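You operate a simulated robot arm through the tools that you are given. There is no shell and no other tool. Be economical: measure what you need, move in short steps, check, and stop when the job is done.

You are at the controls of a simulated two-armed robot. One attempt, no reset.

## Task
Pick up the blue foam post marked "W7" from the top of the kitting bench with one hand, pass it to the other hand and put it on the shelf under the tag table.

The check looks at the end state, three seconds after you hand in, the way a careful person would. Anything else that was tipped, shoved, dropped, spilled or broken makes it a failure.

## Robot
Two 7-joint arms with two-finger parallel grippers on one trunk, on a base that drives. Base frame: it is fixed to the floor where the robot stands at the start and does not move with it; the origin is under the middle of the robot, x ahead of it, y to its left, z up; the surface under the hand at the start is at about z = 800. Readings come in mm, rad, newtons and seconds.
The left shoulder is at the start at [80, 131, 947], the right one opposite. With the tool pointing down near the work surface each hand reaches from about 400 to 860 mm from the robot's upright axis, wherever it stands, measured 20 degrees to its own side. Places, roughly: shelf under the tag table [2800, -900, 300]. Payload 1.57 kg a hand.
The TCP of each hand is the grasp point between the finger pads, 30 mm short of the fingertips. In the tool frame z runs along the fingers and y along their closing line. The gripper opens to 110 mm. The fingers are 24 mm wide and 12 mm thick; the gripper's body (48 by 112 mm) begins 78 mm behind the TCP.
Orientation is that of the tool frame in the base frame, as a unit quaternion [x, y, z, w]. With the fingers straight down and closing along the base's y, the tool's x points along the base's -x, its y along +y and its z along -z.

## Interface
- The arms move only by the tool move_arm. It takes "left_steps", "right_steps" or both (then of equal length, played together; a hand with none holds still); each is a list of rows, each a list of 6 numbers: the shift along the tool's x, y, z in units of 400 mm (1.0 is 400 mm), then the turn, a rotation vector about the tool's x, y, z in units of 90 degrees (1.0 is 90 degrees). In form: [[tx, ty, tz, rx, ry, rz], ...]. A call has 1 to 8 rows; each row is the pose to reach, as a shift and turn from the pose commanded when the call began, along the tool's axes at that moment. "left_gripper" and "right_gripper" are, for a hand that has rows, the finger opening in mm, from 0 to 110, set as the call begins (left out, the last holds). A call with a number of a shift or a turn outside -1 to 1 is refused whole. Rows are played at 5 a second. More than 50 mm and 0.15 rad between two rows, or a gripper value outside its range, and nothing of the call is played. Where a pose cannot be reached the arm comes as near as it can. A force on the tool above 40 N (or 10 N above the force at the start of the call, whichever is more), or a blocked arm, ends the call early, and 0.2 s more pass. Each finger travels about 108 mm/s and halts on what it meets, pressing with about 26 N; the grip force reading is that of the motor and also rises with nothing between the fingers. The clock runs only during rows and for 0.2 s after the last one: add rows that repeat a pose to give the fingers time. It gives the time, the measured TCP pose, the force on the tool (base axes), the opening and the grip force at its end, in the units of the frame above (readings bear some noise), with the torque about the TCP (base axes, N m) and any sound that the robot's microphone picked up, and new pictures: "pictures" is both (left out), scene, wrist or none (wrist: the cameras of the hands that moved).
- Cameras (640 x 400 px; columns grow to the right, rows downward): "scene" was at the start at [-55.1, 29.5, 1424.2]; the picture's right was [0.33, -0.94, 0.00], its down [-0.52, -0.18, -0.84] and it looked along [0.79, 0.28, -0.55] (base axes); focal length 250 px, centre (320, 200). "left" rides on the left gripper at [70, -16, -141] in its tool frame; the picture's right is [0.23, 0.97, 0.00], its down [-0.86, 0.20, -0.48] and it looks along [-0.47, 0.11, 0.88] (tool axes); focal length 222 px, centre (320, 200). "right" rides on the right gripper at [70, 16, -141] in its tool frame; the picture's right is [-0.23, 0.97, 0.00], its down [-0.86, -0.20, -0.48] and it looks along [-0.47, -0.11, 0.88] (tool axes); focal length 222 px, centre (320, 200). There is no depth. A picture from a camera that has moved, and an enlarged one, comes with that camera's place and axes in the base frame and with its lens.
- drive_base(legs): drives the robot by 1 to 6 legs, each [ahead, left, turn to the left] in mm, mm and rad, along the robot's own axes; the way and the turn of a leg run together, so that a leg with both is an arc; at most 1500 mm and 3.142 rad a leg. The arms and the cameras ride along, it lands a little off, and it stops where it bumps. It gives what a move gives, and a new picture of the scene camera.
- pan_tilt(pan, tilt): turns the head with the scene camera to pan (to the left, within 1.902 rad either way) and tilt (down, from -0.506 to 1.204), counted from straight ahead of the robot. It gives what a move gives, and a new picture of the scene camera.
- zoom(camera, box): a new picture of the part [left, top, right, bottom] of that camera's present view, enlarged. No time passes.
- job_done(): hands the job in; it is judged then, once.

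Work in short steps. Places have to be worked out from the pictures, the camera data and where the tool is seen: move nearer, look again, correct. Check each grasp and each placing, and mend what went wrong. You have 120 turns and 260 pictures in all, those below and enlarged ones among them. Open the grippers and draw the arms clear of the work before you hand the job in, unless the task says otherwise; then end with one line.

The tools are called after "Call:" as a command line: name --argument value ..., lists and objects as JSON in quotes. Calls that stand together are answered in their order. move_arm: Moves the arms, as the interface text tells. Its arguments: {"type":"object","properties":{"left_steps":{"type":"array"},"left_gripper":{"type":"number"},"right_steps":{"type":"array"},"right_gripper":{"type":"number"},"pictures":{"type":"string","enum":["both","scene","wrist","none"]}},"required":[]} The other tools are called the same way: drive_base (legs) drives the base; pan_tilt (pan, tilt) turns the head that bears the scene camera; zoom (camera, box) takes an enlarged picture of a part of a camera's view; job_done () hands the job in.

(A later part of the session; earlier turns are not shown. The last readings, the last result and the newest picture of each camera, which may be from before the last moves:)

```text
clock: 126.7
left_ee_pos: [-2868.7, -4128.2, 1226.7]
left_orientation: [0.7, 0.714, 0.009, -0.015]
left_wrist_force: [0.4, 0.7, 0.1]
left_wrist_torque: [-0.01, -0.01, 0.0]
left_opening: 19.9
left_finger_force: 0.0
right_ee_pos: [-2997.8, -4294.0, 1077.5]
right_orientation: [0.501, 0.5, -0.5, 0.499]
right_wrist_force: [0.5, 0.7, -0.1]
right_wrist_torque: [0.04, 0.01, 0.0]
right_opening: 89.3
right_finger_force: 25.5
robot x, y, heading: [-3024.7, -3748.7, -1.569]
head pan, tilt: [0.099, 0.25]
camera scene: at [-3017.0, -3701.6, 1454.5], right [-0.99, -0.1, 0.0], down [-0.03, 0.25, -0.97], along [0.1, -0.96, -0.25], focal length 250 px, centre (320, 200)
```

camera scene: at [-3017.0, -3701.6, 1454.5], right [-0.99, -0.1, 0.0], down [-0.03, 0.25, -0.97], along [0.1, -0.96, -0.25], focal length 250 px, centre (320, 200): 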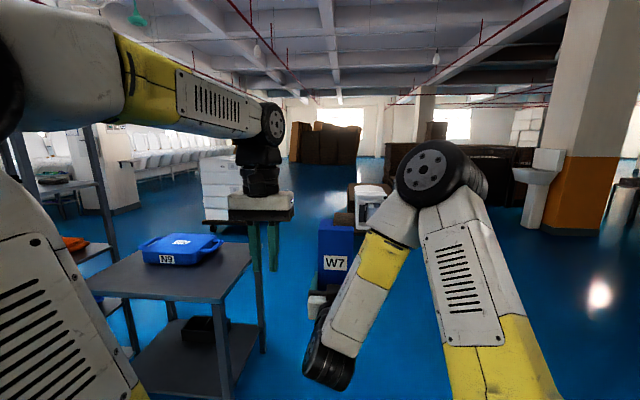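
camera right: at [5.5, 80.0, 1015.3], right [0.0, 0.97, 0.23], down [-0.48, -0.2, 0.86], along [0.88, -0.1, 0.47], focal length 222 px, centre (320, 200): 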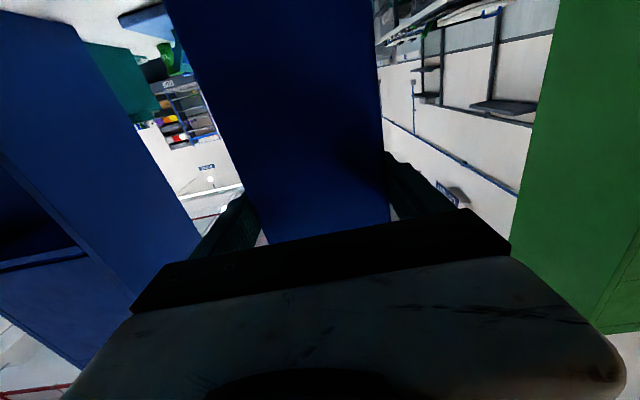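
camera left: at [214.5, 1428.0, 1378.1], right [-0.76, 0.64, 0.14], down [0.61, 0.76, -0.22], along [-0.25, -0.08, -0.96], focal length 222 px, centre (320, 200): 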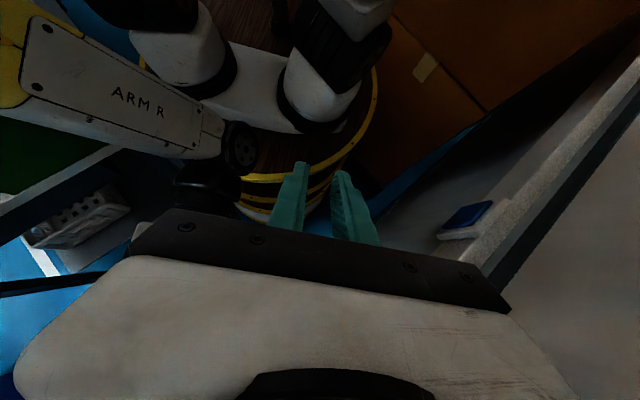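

The far rack table's right edge is at x≈-2450; my track has 280 mm clearance. I go ahead 2100 mm, then turn left to face along the back of the racks.

Call:
drive_base --legs '[[1100, 0, 0], [1050, 0, 0], [0, 0, 1.569]]'

Call:
pan_tilt --pan 0.15 --tilt 0.2

```text
clock: 140.7
left_ee_pos: [-2680.6, -5677.3, 1227.1]
left_orientation: [0.018, 1.0, -0.003, -0.016]
left_wrist_force: [-0.4, -0.1, -1.0]
left_wrist_torque: [-0.02, -0.03, 0.0]
left_opening: 19.9
left_finger_force: 0.1
right_ee_pos: [-2522.8, -5815.4, 1076.5]
right_orientation: [0.02, 0.708, -0.02, 0.706]
right_wrist_force: [-0.1, 0.8, -0.3]
right_wrist_torque: [0.0, 0.06, -0.02]
right_opening: 89.5
right_finger_force: 25.8
robot x, y, heading: [-3067.6, -5811.4, -0.056]
head pan, tilt: [0.099, 0.25]
camera scene: at [-3114.3, -5801.5, 1454.5], right [0.05, -1.0, 0.0], down [-0.25, -0.01, -0.97], along [0.97, 0.04, -0.25], focal length 250 px, centre (320, 200)
```

scene: 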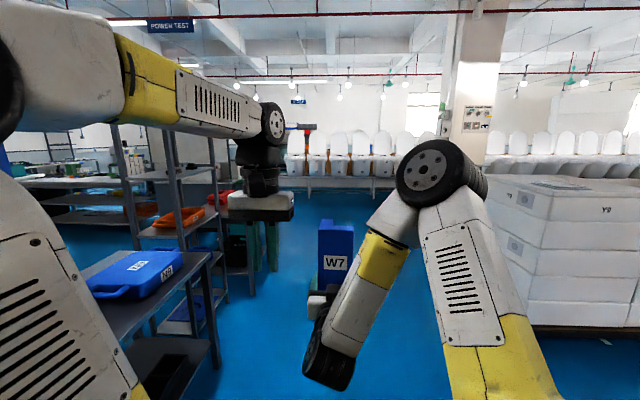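

```text
clock: 141.3
left_ee_pos: [-2680.6, -5674.7, 1226.2]
left_orientation: [0.017, 1.0, -0.003, -0.017]
left_wrist_force: [-0.4, -0.3, -0.3]
left_wrist_torque: [0.01, 0.0, -0.03]
left_opening: 19.9
left_finger_force: 0.0
right_ee_pos: [-2522.4, -5814.4, 1077.1]
right_orientation: [0.02, 0.708, -0.019, 0.706]
right_wrist_force: [0.6, 0.7, -0.6]
right_wrist_torque: [-0.02, 0.02, 0.03]
right_opening: 89.3
right_finger_force: 25.5
robot x, y, heading: [-3067.9, -5813.5, -0.052]
head pan, tilt: [0.15, 0.201]
camera scene: at [-3114.9, -5796.8, 1459.0], right [0.1, -1.0, 0.0], down [-0.2, -0.02, -0.98], along [0.98, 0.09, -0.2], focal length 250 px, centre (320, 200)
```

scene: 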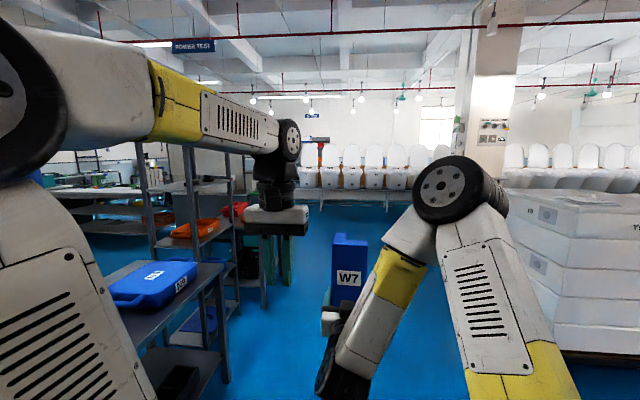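

The racks' backs are at y≥-5090 and the white stack at y≤-7300: a wide lane. I drive 2900 mm along it.

Call:
drive_base --legs '[[1450, 0, 0.05], [1450, 0, 0]]'

Call:
pan_tilt --pan 0.5 --tilt 0.25

```text
clock: 155.3
left_ee_pos: [202.9, -5550.5, 1227.4]
left_orientation: [-0.04, 0.999, -0.004, -0.016]
left_wrist_force: [0.3, -0.4, -0.9]
left_wrist_torque: [0.01, 0.03, 0.01]
left_opening: 20.1
left_finger_force: 0.1
right_ee_pos: [375.8, -5670.5, 1076.9]
right_orientation: [-0.02, 0.707, 0.02, 0.707]
right_wrist_force: [0.7, -0.6, 1.3]
right_wrist_torque: [0.01, 0.01, -0.01]
right_opening: 89.6
right_finger_force: 25.8
robot x, y, heading: [-169.5, -5732.3, 0.052]
head pan, tilt: [0.15, 0.201]
camera scene: at [-215.1, -5719.4, 1459.0], right [0.21, -0.98, 0.0], down [-0.2, -0.04, -0.98], along [0.96, 0.2, -0.2], focal length 250 px, centre (320, 200)
```

scene: 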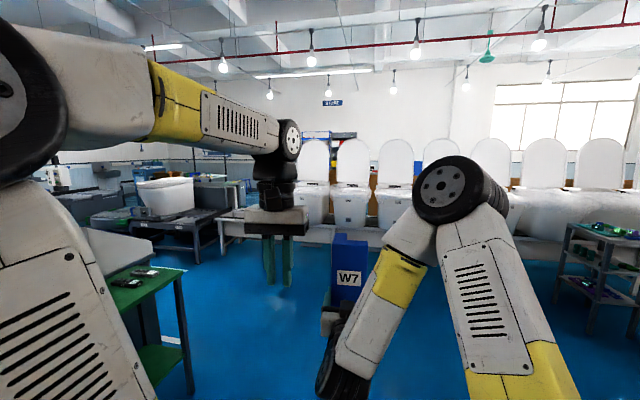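

```text
clock: 156.2
left_ee_pos: [202.6, -5549.5, 1226.8]
left_orientation: [-0.04, 0.999, -0.004, -0.016]
left_wrist_force: [-0.3, 0.4, -0.2]
left_wrist_torque: [0.01, -0.03, -0.01]
left_opening: 20.0
left_finger_force: 0.0
right_ee_pos: [376.3, -5671.6, 1077.3]
right_orientation: [-0.019, 0.707, 0.019, 0.706]
right_wrist_force: [0.2, 0.7, -0.4]
right_wrist_torque: [-0.04, 0.02, 0.0]
right_opening: 89.4
right_finger_force: 26.0
robot x, y, heading: [-167.0, -5734.1, 0.06]
head pan, tilt: [0.499, 0.25]
camera scene: at [-227.0, -5689.4, 1454.5], right [0.53, -0.85, 0.0], down [-0.21, -0.13, -0.97], along [0.82, 0.51, -0.25], focal length 250 px, centre (320, 200)
```

scene: 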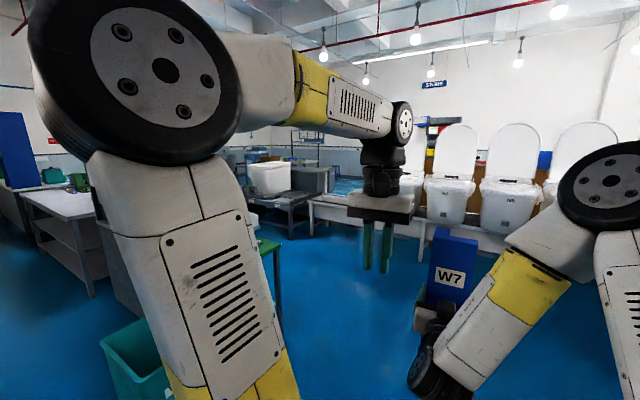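

Beyond the green stand (right edge x≈840) an aisle leads up between the cabinets and the tub table. I drive to x≈1400 and turn to face it.

Call:
drive_base --legs '[[1500, 0, -0.06], [0, 0, 1.571]]'

Call:
pan_tilt --pan 0.0 --tilt 0.3

```text
clock: 167.5
left_ee_pos: [1193.2, -5322.7, 1226.6]
left_orientation: [0.711, -0.703, 0.015, 0.008]
left_wrist_force: [0.4, 0.0, -0.5]
left_wrist_torque: [-0.01, 0.03, 0.03]
left_opening: 19.9
left_finger_force: 0.0
right_ee_pos: [1325.0, -5157.7, 1077.7]
right_orientation: [-0.497, 0.503, 0.497, 0.503]
right_wrist_force: [-1.1, 0.1, 0.0]
right_wrist_torque: [-0.03, 0.01, 0.0]
right_opening: 89.3
right_finger_force: 26.1
robot x, y, heading: [1346.7, -5703.5, 1.567]
head pan, tilt: [0.499, 0.25]
camera scene: at [1303.7, -5761.7, 1454.5], right [0.88, 0.47, 0.0], down [0.12, -0.22, -0.97], along [-0.46, 0.85, -0.25], focal length 250 px, centre (320, 200)
```

scene: 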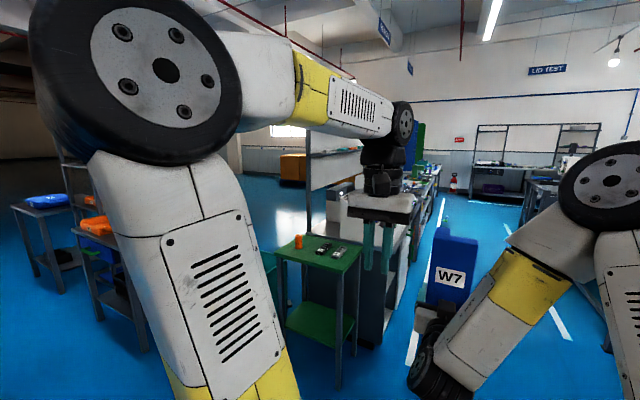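

```text
clock: 168.4
left_ee_pos: [1192.8, -5323.7, 1227.8]
left_orientation: [0.711, -0.703, 0.014, 0.009]
left_wrist_force: [-0.3, -0.5, 0.6]
left_wrist_torque: [0.03, -0.02, 0.01]
left_opening: 20.1
left_finger_force: 0.0
right_ee_pos: [1325.7, -5158.5, 1077.4]
right_orientation: [-0.497, 0.504, 0.496, 0.503]
right_wrist_force: [-0.1, 0.3, -0.4]
right_wrist_torque: [0.0, -0.01, -0.01]
right_opening: 89.6
right_finger_force: 26.1
robot x, y, heading: [1346.5, -5706.3, 1.56]
head pan, tilt: [0.0, 0.3]
camera scene: at [1348.5, -5750.7, 1449.7], right [1.0, -0.01, 0.0], down [0.0, -0.3, -0.96], along [0.01, 0.96, -0.3], focal length 250 px, centre (320, 200)
```

scene: 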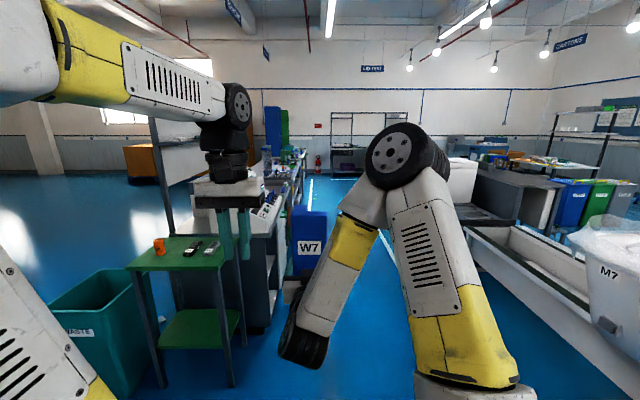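

A marked aisle (x≈1120–2090) runs straight up. I drive along its middle to about y=-2900.

Call:
drive_base --legs '[[1400, -230, 0.01], [1400, 0, 0]]'

Call:
pan_tilt --pan -0.3 --tilt 0.35

```text
clock: 182.5
left_ee_pos: [1377.2, -2432.6, 1227.1]
left_orientation: [0.721, -0.693, 0.015, 0.008]
left_wrist_force: [0.5, 0.0, -0.2]
left_wrist_torque: [-0.03, 0.02, 0.0]
left_opening: 19.9
left_finger_force: 0.1
right_ee_pos: [1502.8, -2264.1, 1077.1]
right_orientation: [0.504, -0.496, -0.504, -0.496]
right_wrist_force: [-0.2, 1.2, -0.8]
right_wrist_torque: [-0.06, 0.0, -0.01]
right_opening: 89.4
right_finger_force: 26.0
robot x, y, heading: [1540.8, -2812.4, 1.59]
head pan, tilt: [0.0, 0.3]
camera scene: at [1544.5, -2856.0, 1449.7], right [1.0, 0.02, 0.0], down [0.01, -0.3, -0.96], along [-0.02, 0.95, -0.3], focal length 250 px, centre (320, 200)
```

scene: 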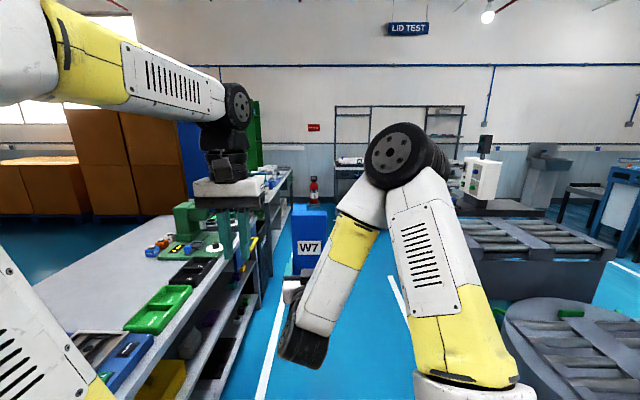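

```text
clock: 183.3
left_ee_pos: [1377.0, -2433.3, 1226.7]
left_orientation: [0.721, -0.693, 0.014, 0.009]
left_wrist_force: [-0.1, -0.4, -1.1]
left_wrist_torque: [0.01, -0.01, 0.01]
left_opening: 20.2
left_finger_force: 0.0
right_ee_pos: [1503.6, -2264.9, 1078.3]
right_orientation: [0.504, -0.497, -0.503, -0.496]
right_wrist_force: [1.0, -0.7, 0.5]
right_wrist_torque: [-0.03, -0.01, 0.03]
right_opening: 89.4
right_finger_force: 26.2
robot x, y, heading: [1545.7, -2808.9, 1.591]
head pan, tilt: [-0.3, 0.351]
camera scene: at [1572.0, -2859.8, 1445.0], right [0.96, -0.28, 0.0], down [-0.09, -0.33, -0.94], along [0.26, 0.9, -0.34], focal length 250 px, centre (320, 200)
```

scene: 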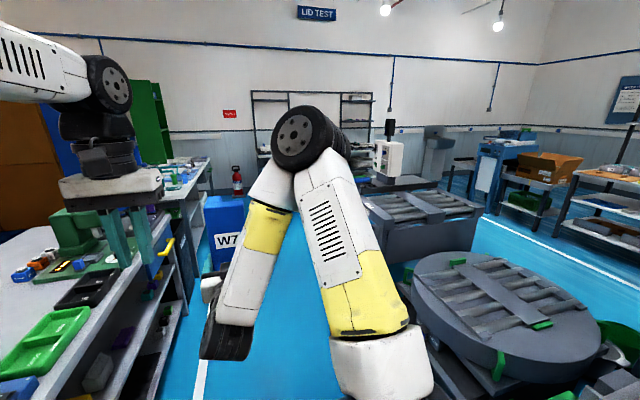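

The tag table with its panel box shows beyond the conveyor. I drive 1300 mm further up and look right.

Call:
drive_base --legs '[[1300, 0, -0.02]]'

Call:
pan_tilt --pan -0.9 --tilt 0.5

```text
clock: 190.0
left_ee_pos: [1355.1, -1090.6, 1228.2]
left_orientation: [0.72, -0.694, 0.014, 0.009]
left_wrist_force: [0.3, 0.3, 0.0]
left_wrist_torque: [-0.03, -0.02, 0.01]
left_opening: 20.0
left_finger_force: 0.0
right_ee_pos: [1482.2, -922.9, 1076.8]
right_orientation: [0.504, -0.497, -0.503, -0.496]
right_wrist_force: [0.3, -0.3, -0.6]
right_wrist_torque: [-0.01, 0.0, -0.03]
right_opening: 89.3
right_finger_force: 26.1
robot x, y, heading: [1517.3, -1464.9, 1.589]
head pan, tilt: [-0.3, 0.351]
camera scene: at [1547.9, -1517.7, 1445.0], right [0.96, -0.28, 0.0], down [-0.1, -0.33, -0.94], along [0.26, 0.9, -0.34], focal length 250 px, centre (320, 200)
```

scene: 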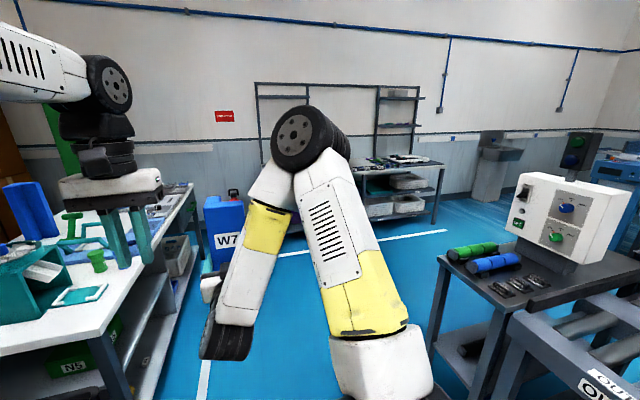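

```text
clock: 191.0
left_ee_pos: [1354.9, -1091.1, 1226.5]
left_orientation: [0.719, -0.695, 0.014, 0.009]
left_wrist_force: [-0.3, 0.1, 0.2]
left_wrist_torque: [0.01, 0.02, -0.02]
left_opening: 20.3
left_finger_force: 0.0
right_ee_pos: [1482.8, -922.8, 1077.2]
right_orientation: [0.503, -0.497, -0.503, -0.497]
right_wrist_force: [0.0, 0.2, -0.3]
right_wrist_torque: [-0.04, -0.03, 0.03]
right_opening: 89.2
right_finger_force: 25.8
robot x, y, heading: [1518.7, -1466.7, 1.584]
head pan, tilt: [-0.901, 0.499]
camera scene: at [1592.2, -1549.4, 1431.3], right [0.63, -0.77, 0.0], down [-0.37, -0.3, -0.88], along [0.68, 0.56, -0.48], focal length 250 px, centre (320, 200)
```

scene: 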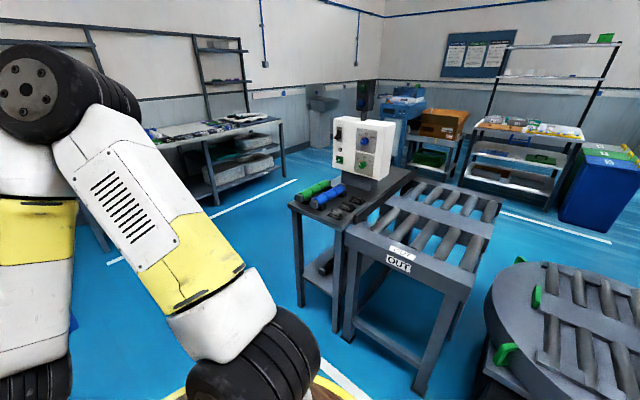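

The tag table spans about x 2340–3200, y -1050…-700, its long side to +y open. I zoom on its shelf.

Call:
zoom --camera "scene" --box '[270, 140, 450, 340]'

```text
2.00 times, centred on (360, 240) of scene
camera zoom: at [1592.2, -1549.4, 1431.3], right [0.63, -0.77, 0.0], down [-0.37, -0.3, -0.88], along [0.68, 0.56, -0.48], focal length 500 px, centre (240, 120)
```

zoom: 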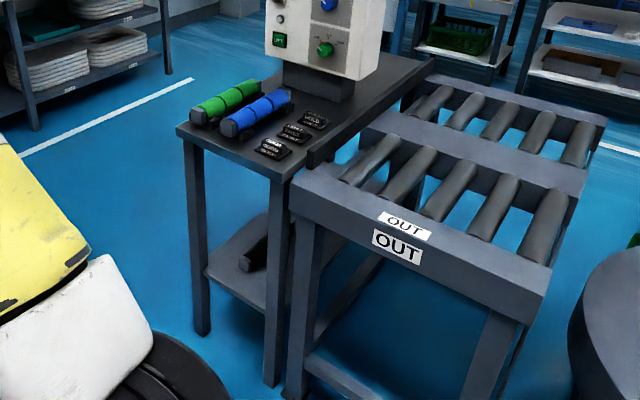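

The long side at y≈-700 is free. I drive round to stand north of the table, about [2750, 80], facing +x for now.

Call:
drive_base --legs '[[1500, 0, 0], [0, 0, -1.584], [1200, 50, 0]]'

Call:
pan_tilt --pan -1.4 --tilt 0.6

```text
clock: 193.2
left_ee_pos: [1353.5, -896.8, 1228.0]
left_orientation: [0.719, -0.694, 0.013, 0.009]
left_wrist_force: [0.8, 0.9, 0.6]
left_wrist_torque: [0.01, -0.04, 0.01]
left_opening: 20.0
left_finger_force: 0.0
right_ee_pos: [1480.0, -729.5, 1077.7]
right_orientation: [0.503, -0.497, -0.503, -0.497]
right_wrist_force: [-0.7, -1.5, -0.3]
right_wrist_torque: [0.01, -0.01, -0.01]
right_opening: 89.4
right_finger_force: 25.7
robot x, y, heading: [1515.1, -1279.3, 1.59]
head pan, tilt: [-0.901, 0.499]
stopped in leg 1: the robot was blocked; the commanded pose is now the measured one
camera scene: at [1589.2, -1357.2, 1431.3], right [0.63, -0.77, 0.0], down [-0.37, -0.3, -0.88], along [0.68, 0.56, -0.48], focal length 250 px, centre (320, 200)
```

scene: 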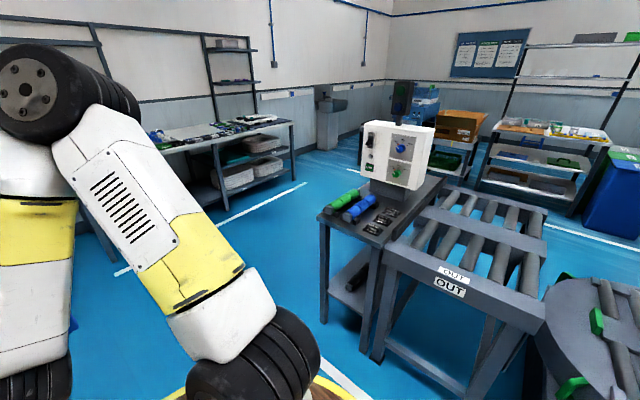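

```text
clock: 194.2
left_ee_pos: [1351.6, -896.2, 1227.3]
left_orientation: [0.719, -0.694, 0.014, 0.009]
left_wrist_force: [-0.2, -0.1, -0.5]
left_wrist_torque: [-0.01, -0.01, -0.01]
left_opening: 20.0
left_finger_force: 0.0
right_ee_pos: [1480.3, -729.8, 1078.3]
right_orientation: [0.504, -0.497, -0.503, -0.496]
right_wrist_force: [0.8, 0.2, 1.0]
right_wrist_torque: [-0.01, 0.01, 0.0]
right_opening: 89.6
right_finger_force: 25.4
robot x, y, heading: [1516.9, -1274.1, 1.589]
head pan, tilt: [-1.4, 0.6]
camera scene: at [1605.6, -1398.6, 1422.3], right [0.19, -0.98, 0.0], down [-0.56, -0.1, -0.83], along [0.81, 0.15, -0.56], focal length 250 px, centre (320, 200)
```

scene: 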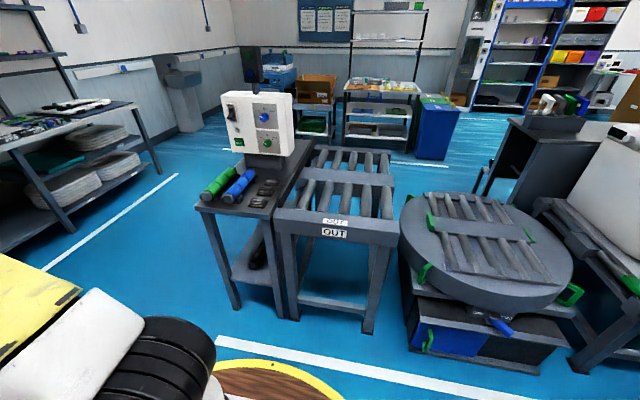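

Something stopped the base. I look ahead and down-left to see what is touching.

Call:
pan_tilt --pan 0.0 --tilt 0.9

Call:
pan_tilt --pan 0.9 --tilt 0.7

```text
clock: 195.7
left_ee_pos: [1351.7, -898.5, 1226.2]
left_orientation: [0.719, -0.695, 0.014, 0.01]
left_wrist_force: [0.0, 0.0, 0.2]
left_wrist_torque: [-0.02, -0.02, 0.01]
left_opening: 20.0
left_finger_force: 0.0
right_ee_pos: [1479.3, -729.7, 1076.8]
right_orientation: [0.504, -0.497, -0.503, -0.496]
right_wrist_force: [0.6, 0.0, 0.8]
right_wrist_torque: [-0.01, -0.02, -0.02]
right_opening: 89.1
right_finger_force: 26.3
robot x, y, heading: [1518.6, -1278.9, 1.581]
head pan, tilt: [0.0, 0.901]
camera scene: at [1517.7, -1339.5, 1397.5], right [1.0, 0.01, 0.0], down [0.01, -0.78, -0.62], along [-0.01, 0.62, -0.78], focal length 250 px, centre (320, 200)
```

scene: 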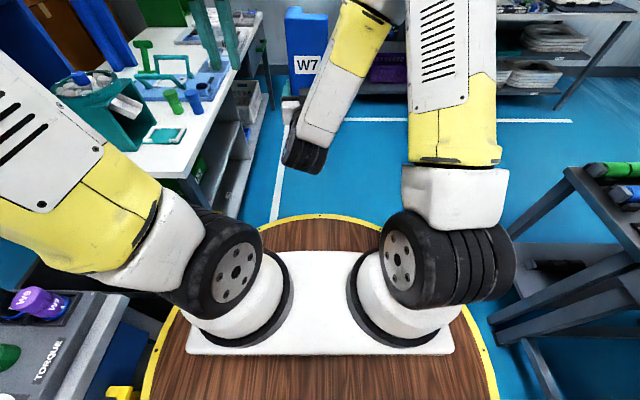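

```text
clock: 196.9
left_ee_pos: [1352.8, -897.4, 1226.3]
left_orientation: [0.719, -0.695, 0.014, 0.01]
left_wrist_force: [-0.1, -0.4, -0.8]
left_wrist_torque: [0.02, -0.02, -0.02]
left_opening: 19.8
left_finger_force: 0.0
right_ee_pos: [1480.6, -729.8, 1077.3]
right_orientation: [0.504, -0.497, -0.503, -0.496]
right_wrist_force: [0.6, -0.2, -0.3]
right_wrist_torque: [0.0, -0.03, 0.02]
right_opening: 89.6
right_finger_force: 25.8
robot x, y, heading: [1513.7, -1271.1, 1.582]
head pan, tilt: [0.901, 0.7]
camera scene: at [1451.5, -1363.2, 1413.6], right [0.61, 0.79, 0.0], down [0.51, -0.39, -0.76], along [-0.61, 0.47, -0.64], focal length 250 px, centre (320, 200)
```

scene: 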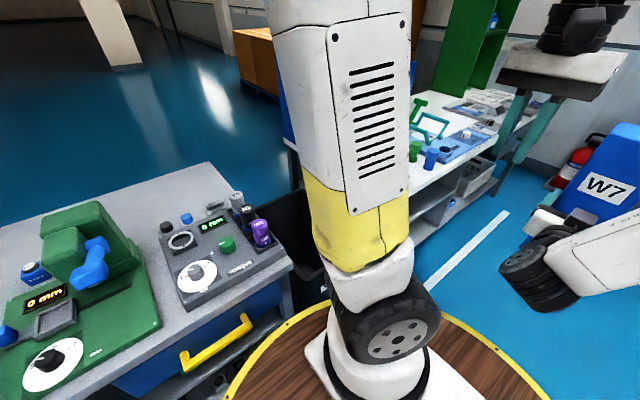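

Nothing obvious yet. I take the wrist views of the floor in front and a steep view to the front-right.

Call:
move_arm --left_steps '[[0, 0, 0, 0, 0, 0]]' --right_steps '[[0, 0, 0, 0, 0, 0]]' --pictures "wrist"

Call:
pan_tilt --pan -0.8 --tilt 1.1

Call:
pan_tilt --pan 0.5 --tilt 1.1

```text
clock: 197.3
left_ee_pos: [1352.8, -897.2, 1227.5]
left_orientation: [0.719, -0.694, 0.015, 0.009]
left_wrist_force: [-0.8, 0.0, -0.2]
left_wrist_torque: [0.04, 0.0, 0.01]
left_opening: 20.0
left_finger_force: 0.1
right_ee_pos: [1479.5, -730.4, 1078.0]
right_orientation: [0.504, -0.497, -0.503, -0.496]
right_wrist_force: [0.2, -0.1, 0.6]
right_wrist_torque: [-0.04, -0.03, 0.02]
right_opening: 89.3
right_finger_force: 25.7
robot x, y, heading: [1513.8, -1274.0, 1.584]
head pan, tilt: [0.901, 0.7]
camera right: at [1464.7, -872.7, 1005.6], right [-0.97, -0.01, 0.23], down [0.21, -0.47, 0.86], along [0.1, 0.88, 0.46], focal length 222 px, centre (320, 200)
camera left: at [1369.5, -962.9, 1370.8], right [-0.97, -0.26, 0.0], down [-0.23, 0.86, 0.45], along [-0.12, 0.43, -0.89], focal length 222 px, centre (320, 200)
```

right: 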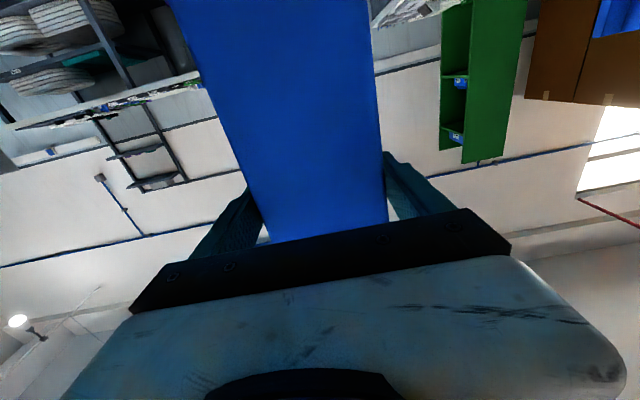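
left: 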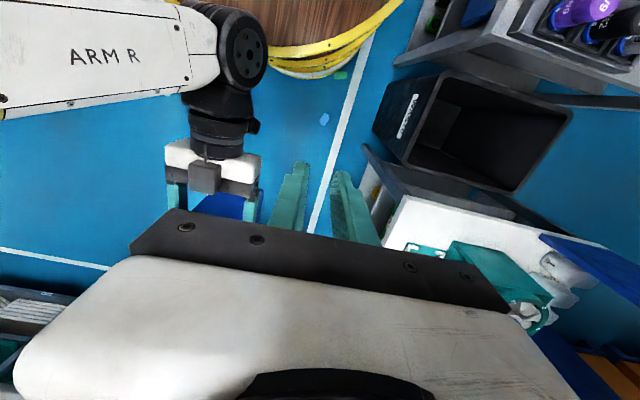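

```text
clock: 199.0
left_ee_pos: [1352.9, -896.9, 1226.8]
left_orientation: [0.719, -0.694, 0.015, 0.009]
left_wrist_force: [0.5, 0.0, 0.0]
left_wrist_torque: [-0.04, -0.01, 0.01]
left_opening: 19.9
left_finger_force: 0.0
right_ee_pos: [1480.3, -730.9, 1079.0]
right_orientation: [0.503, -0.498, -0.502, -0.497]
right_wrist_force: [0.4, -0.6, -0.3]
right_wrist_torque: [-0.02, 0.02, 0.0]
right_opening: 89.3
right_finger_force: 25.6
robot x, y, heading: [1516.0, -1277.3, 1.59]
head pan, tilt: [-0.799, 1.1]
camera scene: at [1563.3, -1370.3, 1383.6], right [0.71, -0.71, 0.0], down [-0.63, -0.63, -0.45], along [0.32, 0.32, -0.89], focal length 250 px, centre (320, 200)
```

scene: 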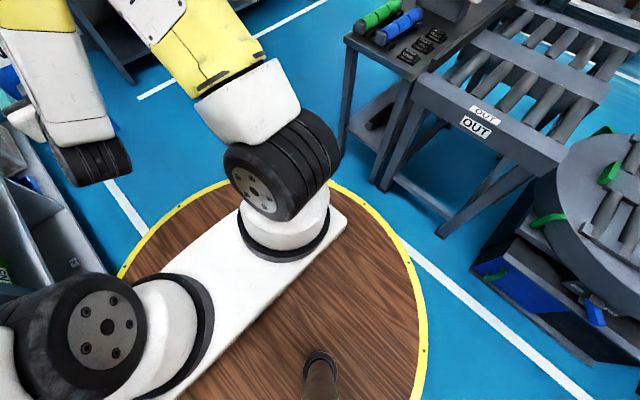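

```text
clock: 200.5
left_ee_pos: [1352.3, -897.7, 1226.7]
left_orientation: [0.719, -0.695, 0.015, 0.009]
left_wrist_force: [0.8, -0.3, -0.1]
left_wrist_torque: [-0.02, 0.03, 0.01]
left_opening: 20.1
left_finger_force: 0.0
right_ee_pos: [1479.6, -729.8, 1077.3]
right_orientation: [0.504, -0.497, -0.503, -0.496]
right_wrist_force: [0.9, 0.9, 0.2]
right_wrist_torque: [0.01, 0.01, 0.01]
right_opening: 89.5
right_finger_force: 25.4
robot x, y, heading: [1516.1, -1280.9, 1.588]
head pan, tilt: [0.499, 1.1]
camera scene: at [1487.8, -1360.0, 1383.6], right [0.87, 0.49, 0.0], down [0.44, -0.78, -0.45], along [-0.22, 0.4, -0.89], focal length 250 px, centre (320, 200)
```

scene: 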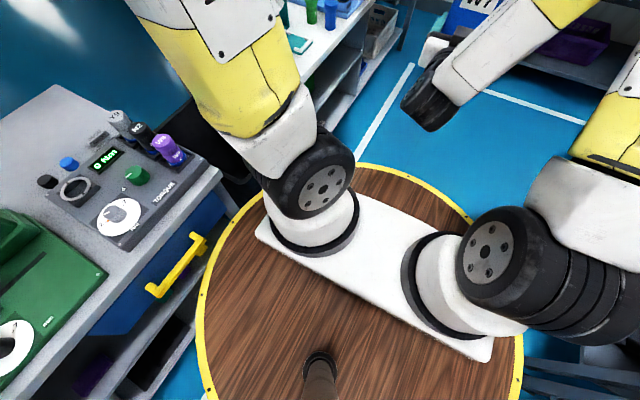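

The left wrist view shows small green and blue things on the floor right at the base's front-left. I zoom on them.

Call:
zoom --camera "left" --box '[250, 40, 410, 140]'

```text
4.00 times, centred on (330, 90) of left
camera zoom: at [1369.5, -962.9, 1370.8], right [-0.97, -0.26, 0.0], down [-0.23, 0.86, 0.45], along [-0.12, 0.43, -0.89], focal length 888 px, centre (280, 640)
```

zoom: 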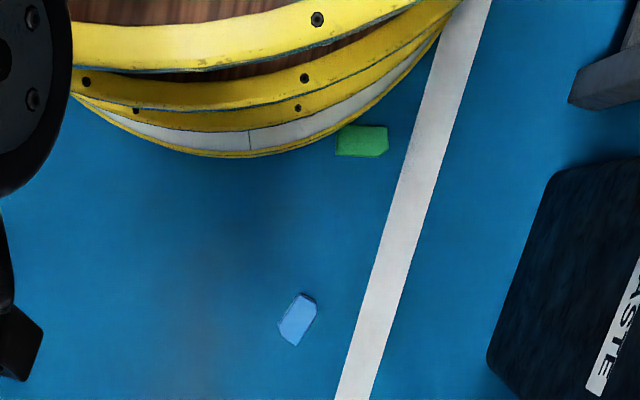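

A small green block lies against the base's front-left edge. I back off 60 mm, move right 260 mm away from it, then look ahead.

Call:
drive_base --legs '[[-60, 0, 0], [0, -260, 0]]'

Call:
pan_tilt --pan -0.4 --tilt 0.75

Call:
move_arm --left_steps '[[0, 0, 0, 0, 0, 0]]' --pictures "wrist"

```text
clock: 202.9
left_ee_pos: [1601.0, -954.1, 1226.7]
left_orientation: [0.723, -0.691, 0.015, 0.009]
left_wrist_force: [-0.5, -0.1, 0.5]
left_wrist_torque: [0.01, 0.0, -0.04]
left_opening: 19.9
left_finger_force: 0.0
right_ee_pos: [1727.2, -785.1, 1077.4]
right_orientation: [0.506, -0.495, -0.505, -0.494]
right_wrist_force: [-0.7, 0.2, 0.3]
right_wrist_torque: [0.0, 0.02, -0.03]
right_opening: 89.4
right_finger_force: 26.2
robot x, y, heading: [1769.9, -1330.1, 1.597]
head pan, tilt: [0.499, 1.1]
camera scene: at [1741.2, -1415.0, 1383.6], right [0.87, 0.5, 0.0], down [0.45, -0.77, -0.45], along [-0.23, 0.39, -0.89], focal length 250 px, centre (320, 200)
```

scene: 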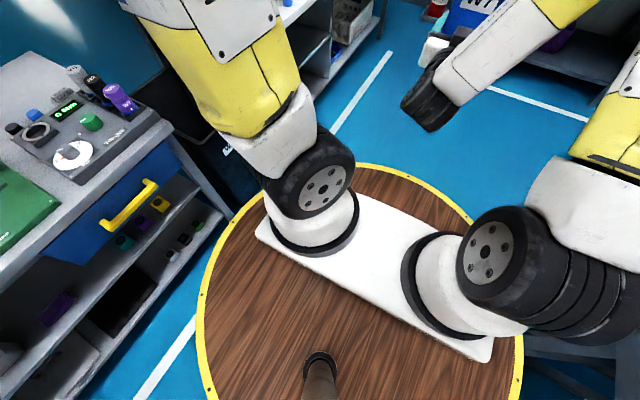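

```text
clock: 204.1
left_ee_pos: [1602.2, -954.8, 1227.1]
left_orientation: [0.723, -0.691, 0.015, 0.009]
left_wrist_force: [0.0, 1.4, -0.1]
left_wrist_torque: [0.0, -0.01, -0.03]
left_opening: 19.9
left_finger_force: 0.3
right_ee_pos: [1727.3, -784.3, 1077.3]
right_orientation: [0.506, -0.494, -0.506, -0.494]
right_wrist_force: [-0.6, -0.2, -1.0]
right_wrist_torque: [-0.02, 0.01, 0.0]
right_opening: 89.4
right_finger_force: 25.6
robot x, y, heading: [1769.4, -1331.6, 1.593]
head pan, tilt: [-0.4, 0.75]
camera scene: at [1803.2, -1392.6, 1409.3], right [0.93, -0.37, 0.0], down [-0.25, -0.64, -0.73], along [0.27, 0.68, -0.68], focal length 250 px, centre (320, 200)
```

scene: 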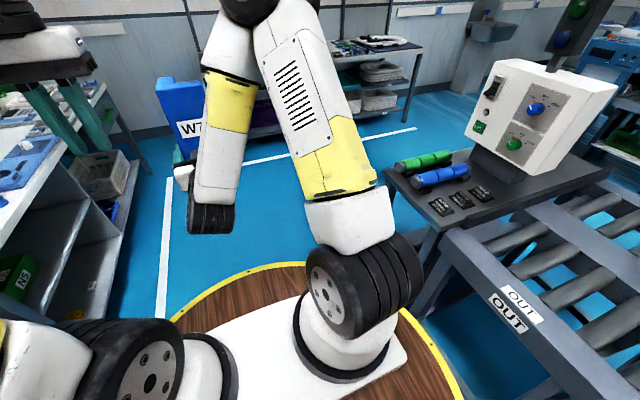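

```text
clock: 204.5
left_ee_pos: [1601.5, -954.1, 1226.4]
left_orientation: [0.724, -0.69, 0.014, 0.009]
left_wrist_force: [-0.4, 0.0, 0.5]
left_wrist_torque: [0.02, -0.01, 0.02]
left_opening: 20.1
left_finger_force: 0.1
right_ee_pos: [1726.5, -784.8, 1078.6]
right_orientation: [0.506, -0.495, -0.505, -0.494]
right_wrist_force: [0.1, -0.1, -0.4]
right_wrist_torque: [0.02, -0.02, -0.01]
right_opening: 89.3
right_finger_force: 25.6
robot x, y, heading: [1767.1, -1332.3, 1.596]
head pan, tilt: [-0.4, 0.75]
camera left: at [1619.1, -1019.1, 1370.8], right [-0.96, -0.27, 0.0], down [-0.24, 0.86, 0.45], along [-0.12, 0.43, -0.89], focal length 222 px, centre (320, 200)
```

left: 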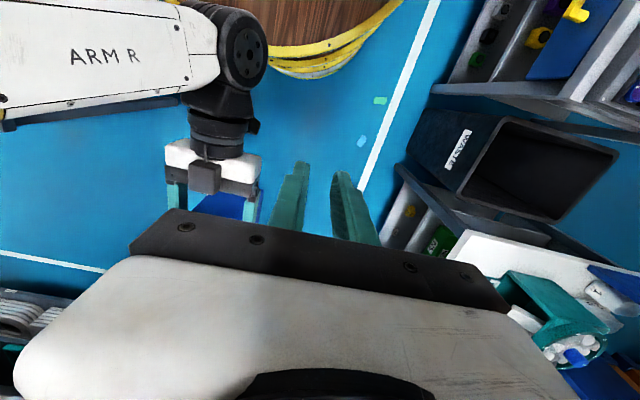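

Clear of the block (it stays at [1277, -1056], unmoved). I drive ahead 1400 mm, turn right, and go 950 mm along the table's north side.

Call:
drive_base --legs '[[1430, 0, 0], [0, 0, -1.596], [950, 0, 0]]'

Call:
pan_tilt --pan -1.4 --tilt 0.6

```text
clock: 220.0
left_ee_pos: [3060.8, 196.6, 1225.5]
left_orientation: [-0.001, 1.0, -0.003, -0.017]
left_wrist_force: [0.2, 0.2, 0.1]
left_wrist_torque: [0.0, 0.0, 0.0]
left_opening: 19.9
left_finger_force: 0.1
right_ee_pos: [3223.9, 63.2, 1079.1]
right_orientation: [0.007, 0.708, -0.007, 0.706]
right_wrist_force: [-0.4, -0.3, -1.0]
right_wrist_torque: [0.0, 0.02, 0.01]
right_opening: 89.6
right_finger_force: 25.9
robot x, y, heading: [2680.0, 45.3, -0.02]
head pan, tilt: [-0.4, 0.75]
camera scene: at [2614.7, 13.1, 1409.4], right [-0.4, -0.91, 0.0], down [-0.62, 0.28, -0.73], along [0.67, -0.3, -0.68], focal length 250 px, centre (320, 200)
```

scene: 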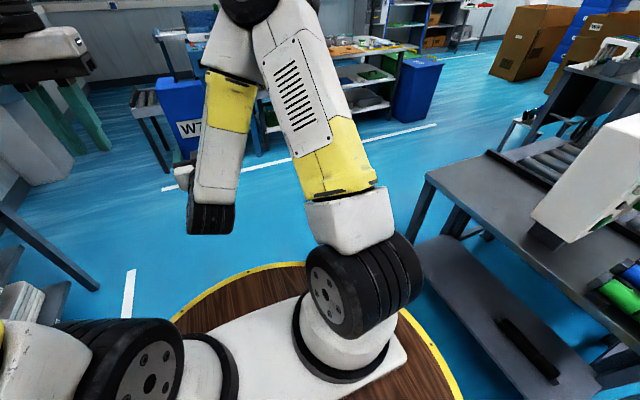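

```text
clock: 221.3
left_ee_pos: [3060.5, 195.7, 1227.2]
left_orientation: [-0.001, 1.0, -0.003, -0.017]
left_wrist_force: [0.2, 0.0, 0.0]
left_wrist_torque: [0.01, 0.03, -0.02]
left_opening: 19.9
left_finger_force: 0.0
right_ee_pos: [3224.0, 62.7, 1077.8]
right_orientation: [0.006, 0.708, -0.006, 0.706]
right_wrist_force: [0.0, -1.0, 0.1]
right_wrist_torque: [0.01, -0.02, 0.01]
right_opening: 89.7
right_finger_force: 26.4
robot x, y, heading: [2678.8, 42.3, -0.014]
head pan, tilt: [-1.4, 0.6]
camera scene: at [2552.6, -40.7, 1422.2], right [-0.99, -0.15, 0.0], down [-0.09, 0.56, -0.82], along [0.13, -0.82, -0.57], focal length 250 px, centre (320, 200)
```

scene: 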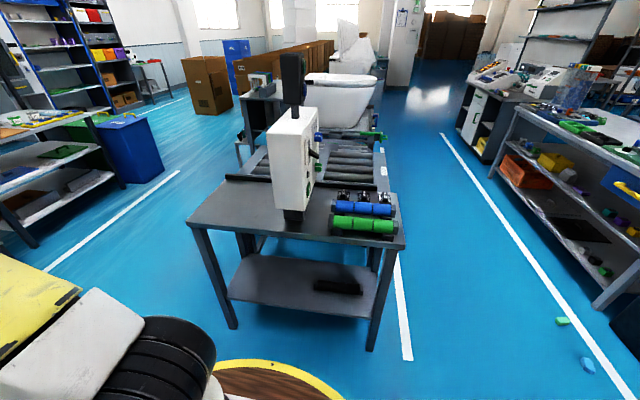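

The shelf is open: front edge y≈-735, x 2420–3130, one dark bar at x≈2490–2715, y≈-870. I will set the post upright near [2900, -850]. I turn to face the table and shift left 190 mm.

Call:
drive_base --legs '[[0, 0, -1.557], [0, 190, 0]]'

Call:
pan_tilt --pan 0.0 --tilt 0.7

```text
clock: 226.7
left_ee_pos: [3025.1, -339.4, 1227.2]
left_orientation: [0.704, 0.71, 0.009, -0.014]
left_wrist_force: [-0.2, 0.6, -0.7]
left_wrist_torque: [-0.03, 0.01, 0.0]
left_opening: 20.0
left_finger_force: 0.0
right_ee_pos: [2891.6, -503.4, 1076.5]
right_orientation: [0.505, 0.496, -0.504, 0.495]
right_wrist_force: [-0.2, -0.3, 0.2]
right_wrist_torque: [0.0, -0.01, -0.02]
right_opening: 89.3
right_finger_force: 26.5
robot x, y, heading: [2871.1, 43.2, -1.585]
head pan, tilt: [-1.4, 0.6]
camera scene: at [2786.4, 167.8, 1422.2], right [-0.16, 0.99, 0.0], down [0.56, 0.09, -0.83], along [-0.81, -0.13, -0.56], focal length 250 px, centre (320, 200)
```

scene: 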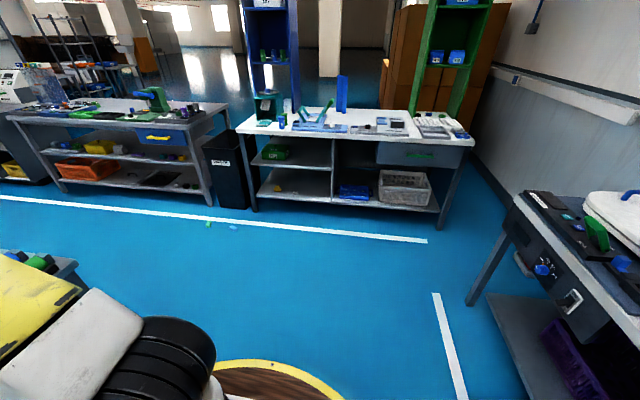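

```text
clock: 228.2
left_ee_pos: [3023.9, -340.1, 1228.3]
left_orientation: [0.705, 0.709, 0.01, -0.014]
left_wrist_force: [-0.5, 0.3, -1.0]
left_wrist_torque: [0.0, 0.01, -0.02]
left_opening: 20.2
left_finger_force: 0.0
right_ee_pos: [2891.3, -504.4, 1076.9]
right_orientation: [0.505, 0.496, -0.504, 0.496]
right_wrist_force: [-0.4, -0.1, 0.1]
right_wrist_torque: [-0.01, 0.01, 0.0]
right_opening: 89.3
right_finger_force: 26.0
robot x, y, heading: [2870.7, 39.0, -1.582]
head pan, tilt: [0.0, 0.7]
camera scene: at [2872.6, 96.7, 1413.6], right [-1.0, 0.01, 0.0], down [0.01, 0.64, -0.76], along [-0.01, -0.76, -0.64], focal length 250 px, centre (320, 200)
```

scene: 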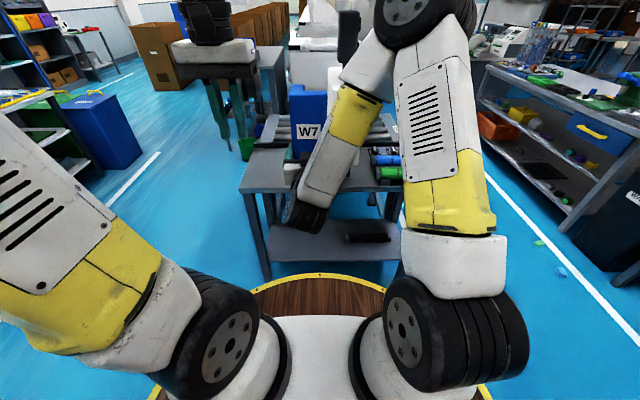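

Everything lines up. I lower the right hand with the post in front of the base (370 mm first), edging 50 mm forward.

Call:
move_arm --right_steps '[[0.11, 0, 0.03, 0, 0, 0], [0.22, 0, 0.06, 0, 0, 0], [0.33, 0, 0.09, 0, 0, 0], [0.44, 0, 0.12, 0, 0, 0], [0.55, 0, 0.12, 0, 0, 0], [0.66, 0, 0.12, 0, 0, 0], [0.77, 0, 0.12, 0, 0, 0], [0.88, 0, 0.12, 0, 0, 0]]' --pictures "scene"

```text
clock: 230.0
left_ee_pos: [3025.3, -341.0, 1226.9]
left_orientation: [0.705, 0.709, 0.009, -0.015]
left_wrist_force: [0.3, 0.8, -0.2]
left_wrist_torque: [0.0, 0.02, 0.01]
left_opening: 19.9
left_finger_force: 0.0
right_ee_pos: [2889.5, -551.2, 724.5]
right_orientation: [0.505, 0.496, -0.503, 0.496]
right_wrist_force: [0.3, 0.2, -0.2]
right_wrist_torque: [0.01, -0.02, 0.03]
right_opening: 89.1
right_finger_force: 25.9
robot x, y, heading: [2871.1, 40.9, -1.588]
head pan, tilt: [0.0, 0.7]
camera scene: at [2872.6, 96.8, 1413.6], right [-1.0, 0.01, 0.0], down [0.01, 0.64, -0.76], along [-0.01, -0.76, -0.64], focal length 250 px, centre (320, 200)
```

scene: 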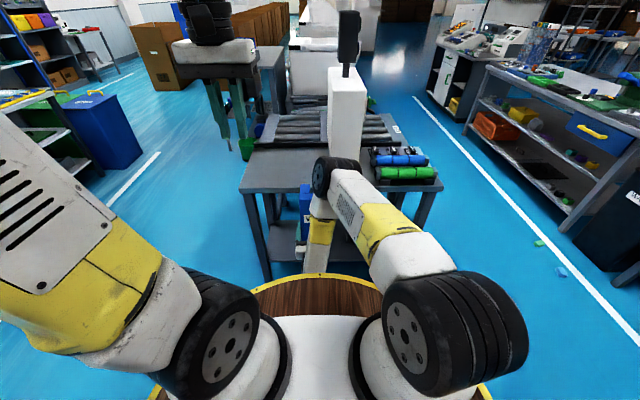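

Reaching well. I lower another 235 mm to z≈490 (post bottom ≈340) and forward 40 mm to keep the forearm off the base's disc.

Call:
move_arm --right_steps '[[0.05, 0, 0.05, 0, 0, 0], [0.15, 0, 0.1, 0, 0, 0], [0.25, 0, 0.1, 0, 0, 0], [0.35, 0, 0.1, 0, 0, 0], [0.45, 0, 0.1, 0, 0, 0], [0.54, 0, 0.1, 0, 0, 0], [0.585, 0, 0.1, 0, 0, 0]]' --pictures "both"

```text
clock: 231.6
left_ee_pos: [3025.6, -341.7, 1226.1]
left_orientation: [0.705, 0.709, 0.009, -0.014]
left_wrist_force: [0.6, 1.1, 1.1]
left_wrist_torque: [0.01, 0.03, -0.01]
left_opening: 19.9
left_finger_force: 0.1
right_ee_pos: [2886.6, -590.6, 547.5]
right_orientation: [0.505, 0.497, -0.503, 0.495]
right_wrist_force: [-0.2, -0.1, -0.1]
right_wrist_torque: [0.0, 0.0, -0.01]
right_opening: 89.3
right_finger_force: 26.5
right hand out of reach, approached as far as the arm can: row 5, 6, 7
robot x, y, heading: [2870.7, 43.0, -1.58]
head pan, tilt: [0.0, 0.7]
camera scene: at [2872.6, 96.6, 1413.6], right [-1.0, 0.01, 0.0], down [0.01, 0.64, -0.76], along [-0.01, -0.76, -0.64], focal length 250 px, centre (320, 200)
camera right: at [2904.4, -448.9, 475.4], right [0.97, -0.02, 0.23], down [-0.19, 0.48, 0.86], along [-0.12, -0.88, 0.46], focal length 222 px, centre (320, 200)
```

scene: 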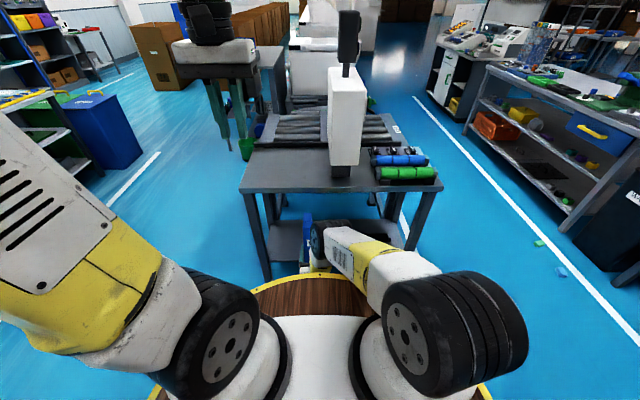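
right: 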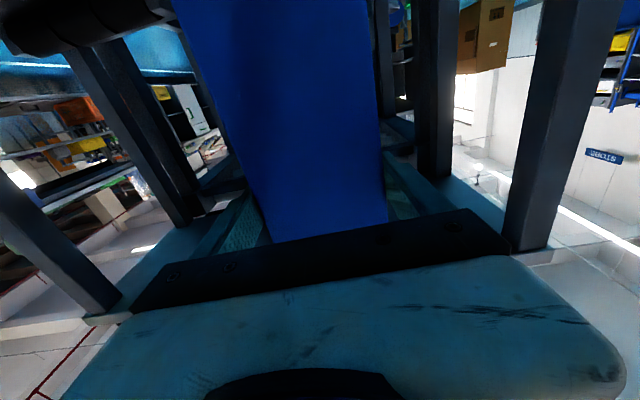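

The arm stops at z≈547 here. I test whether the reach grows with the hand further out and more to the right.

Call:
move_arm --right_steps '[[0, -0.08, 0.05, 0, 0, 0], [0, -0.16, 0.1, 0, 0, 0], [0, -0.25, 0.14, 0, 0, 0], [0.08, -0.3, 0.16, 0, 0, 0], [0.16, -0.3, 0.16, 0, 0, 0], [0.2, -0.3, 0.16, 0, 0, 0]]' --pictures "scene"

```text
clock: 233.0
left_ee_pos: [3023.7, -340.0, 1226.7]
left_orientation: [0.705, 0.709, 0.009, -0.014]
left_wrist_force: [0.2, -0.1, 0.0]
left_wrist_torque: [0.02, -0.02, -0.04]
left_opening: 19.9
left_finger_force: 0.0
right_ee_pos: [2812.6, -661.5, 542.0]
right_orientation: [-0.509, -0.497, 0.527, -0.465]
right_wrist_force: [0.0, -1.6, -0.2]
right_wrist_torque: [-0.02, 0.0, 0.01]
right_opening: 89.4
right_finger_force: 26.0
right hand out of reach, approached as far as the arm can: row 1, 2, 3, 4, 5, 6
robot x, y, heading: [2872.1, 39.9, -1.583]
head pan, tilt: [0.0, 0.7]
camera scene: at [2872.6, 96.6, 1413.6], right [-1.0, 0.01, 0.0], down [0.01, 0.64, -0.76], along [-0.01, -0.76, -0.64], focal length 250 px, centre (320, 200)
```

scene: 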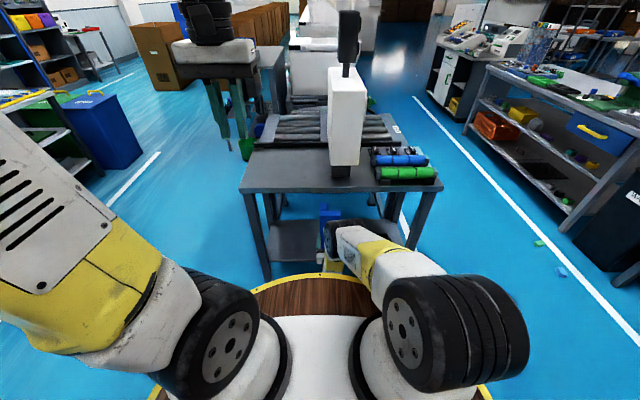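

No gain. A better idea: regrip so that the right hand holds the post near its top with the tool pitched down about 40° (gripping the same side faces), which the arm can reach low. I first bring the post back up the way it came.

Call:
move_arm --right_steps '[[-0.06, 0.03, -0.05, -0.006, -0.001, 0.005], [-0.14, 0.06, -0.1, -0.012, -0.003, 0.011], [-0.22, 0.1, -0.15, -0.018, -0.004, 0.016], [-0.3, 0.13, -0.2, -0.024, -0.005, 0.022], [-0.38, 0.16, -0.24, -0.03, -0.006, 0.027], [-0.4575, 0.19, -0.275, -0.036, -0.008, 0.0325], [-0.4575, 0.19, -0.275, -0.036, -0.008, 0.0325]]' --pictures "none"

Call:
drive_base --legs '[[-150, 0, 0]]'

```text
clock: 234.6
left_ee_pos: [3024.2, -340.4, 1226.8]
left_orientation: [0.705, 0.709, 0.01, -0.013]
left_wrist_force: [0.4, 0.0, -0.6]
left_wrist_torque: [0.02, 0.0, 0.02]
left_opening: 20.2
left_finger_force: 0.0
right_ee_pos: [2903.3, -557.0, 724.5]
right_orientation: [0.505, 0.496, -0.504, 0.495]
right_wrist_force: [-0.4, 0.2, -0.7]
right_wrist_torque: [0.03, 0.01, 0.02]
right_opening: 89.1
right_finger_force: 26.1
robot x, y, heading: [2870.4, 46.1, -1.585]
head pan, tilt: [0.0, 0.7]
```

```text
clock: 235.9
left_ee_pos: [3028.4, -189.6, 1226.8]
left_orientation: [0.704, 0.71, 0.009, -0.014]
left_wrist_force: [-0.1, 0.3, -0.5]
left_wrist_torque: [0.03, -0.02, 0.01]
left_opening: 20.0
left_finger_force: 0.0
right_ee_pos: [2908.3, -407.5, 724.1]
right_orientation: [0.504, 0.497, -0.503, 0.497]
right_wrist_force: [0.0, 0.7, 0.4]
right_wrist_torque: [-0.02, 0.0, 0.0]
right_opening: 89.5
right_finger_force: 26.2
robot x, y, heading: [2873.5, 197.8, -1.58]
head pan, tilt: [0.0, 0.7]
camera scene: at [2874.3, 246.5, 1413.6], right [-1.0, 0.01, 0.0], down [0.01, 0.64, -0.76], along [-0.01, -0.76, -0.64], focal length 250 px, centre (320, 200)
```

scene: 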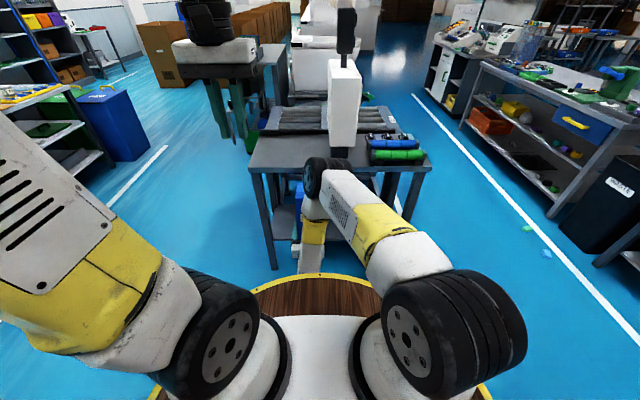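

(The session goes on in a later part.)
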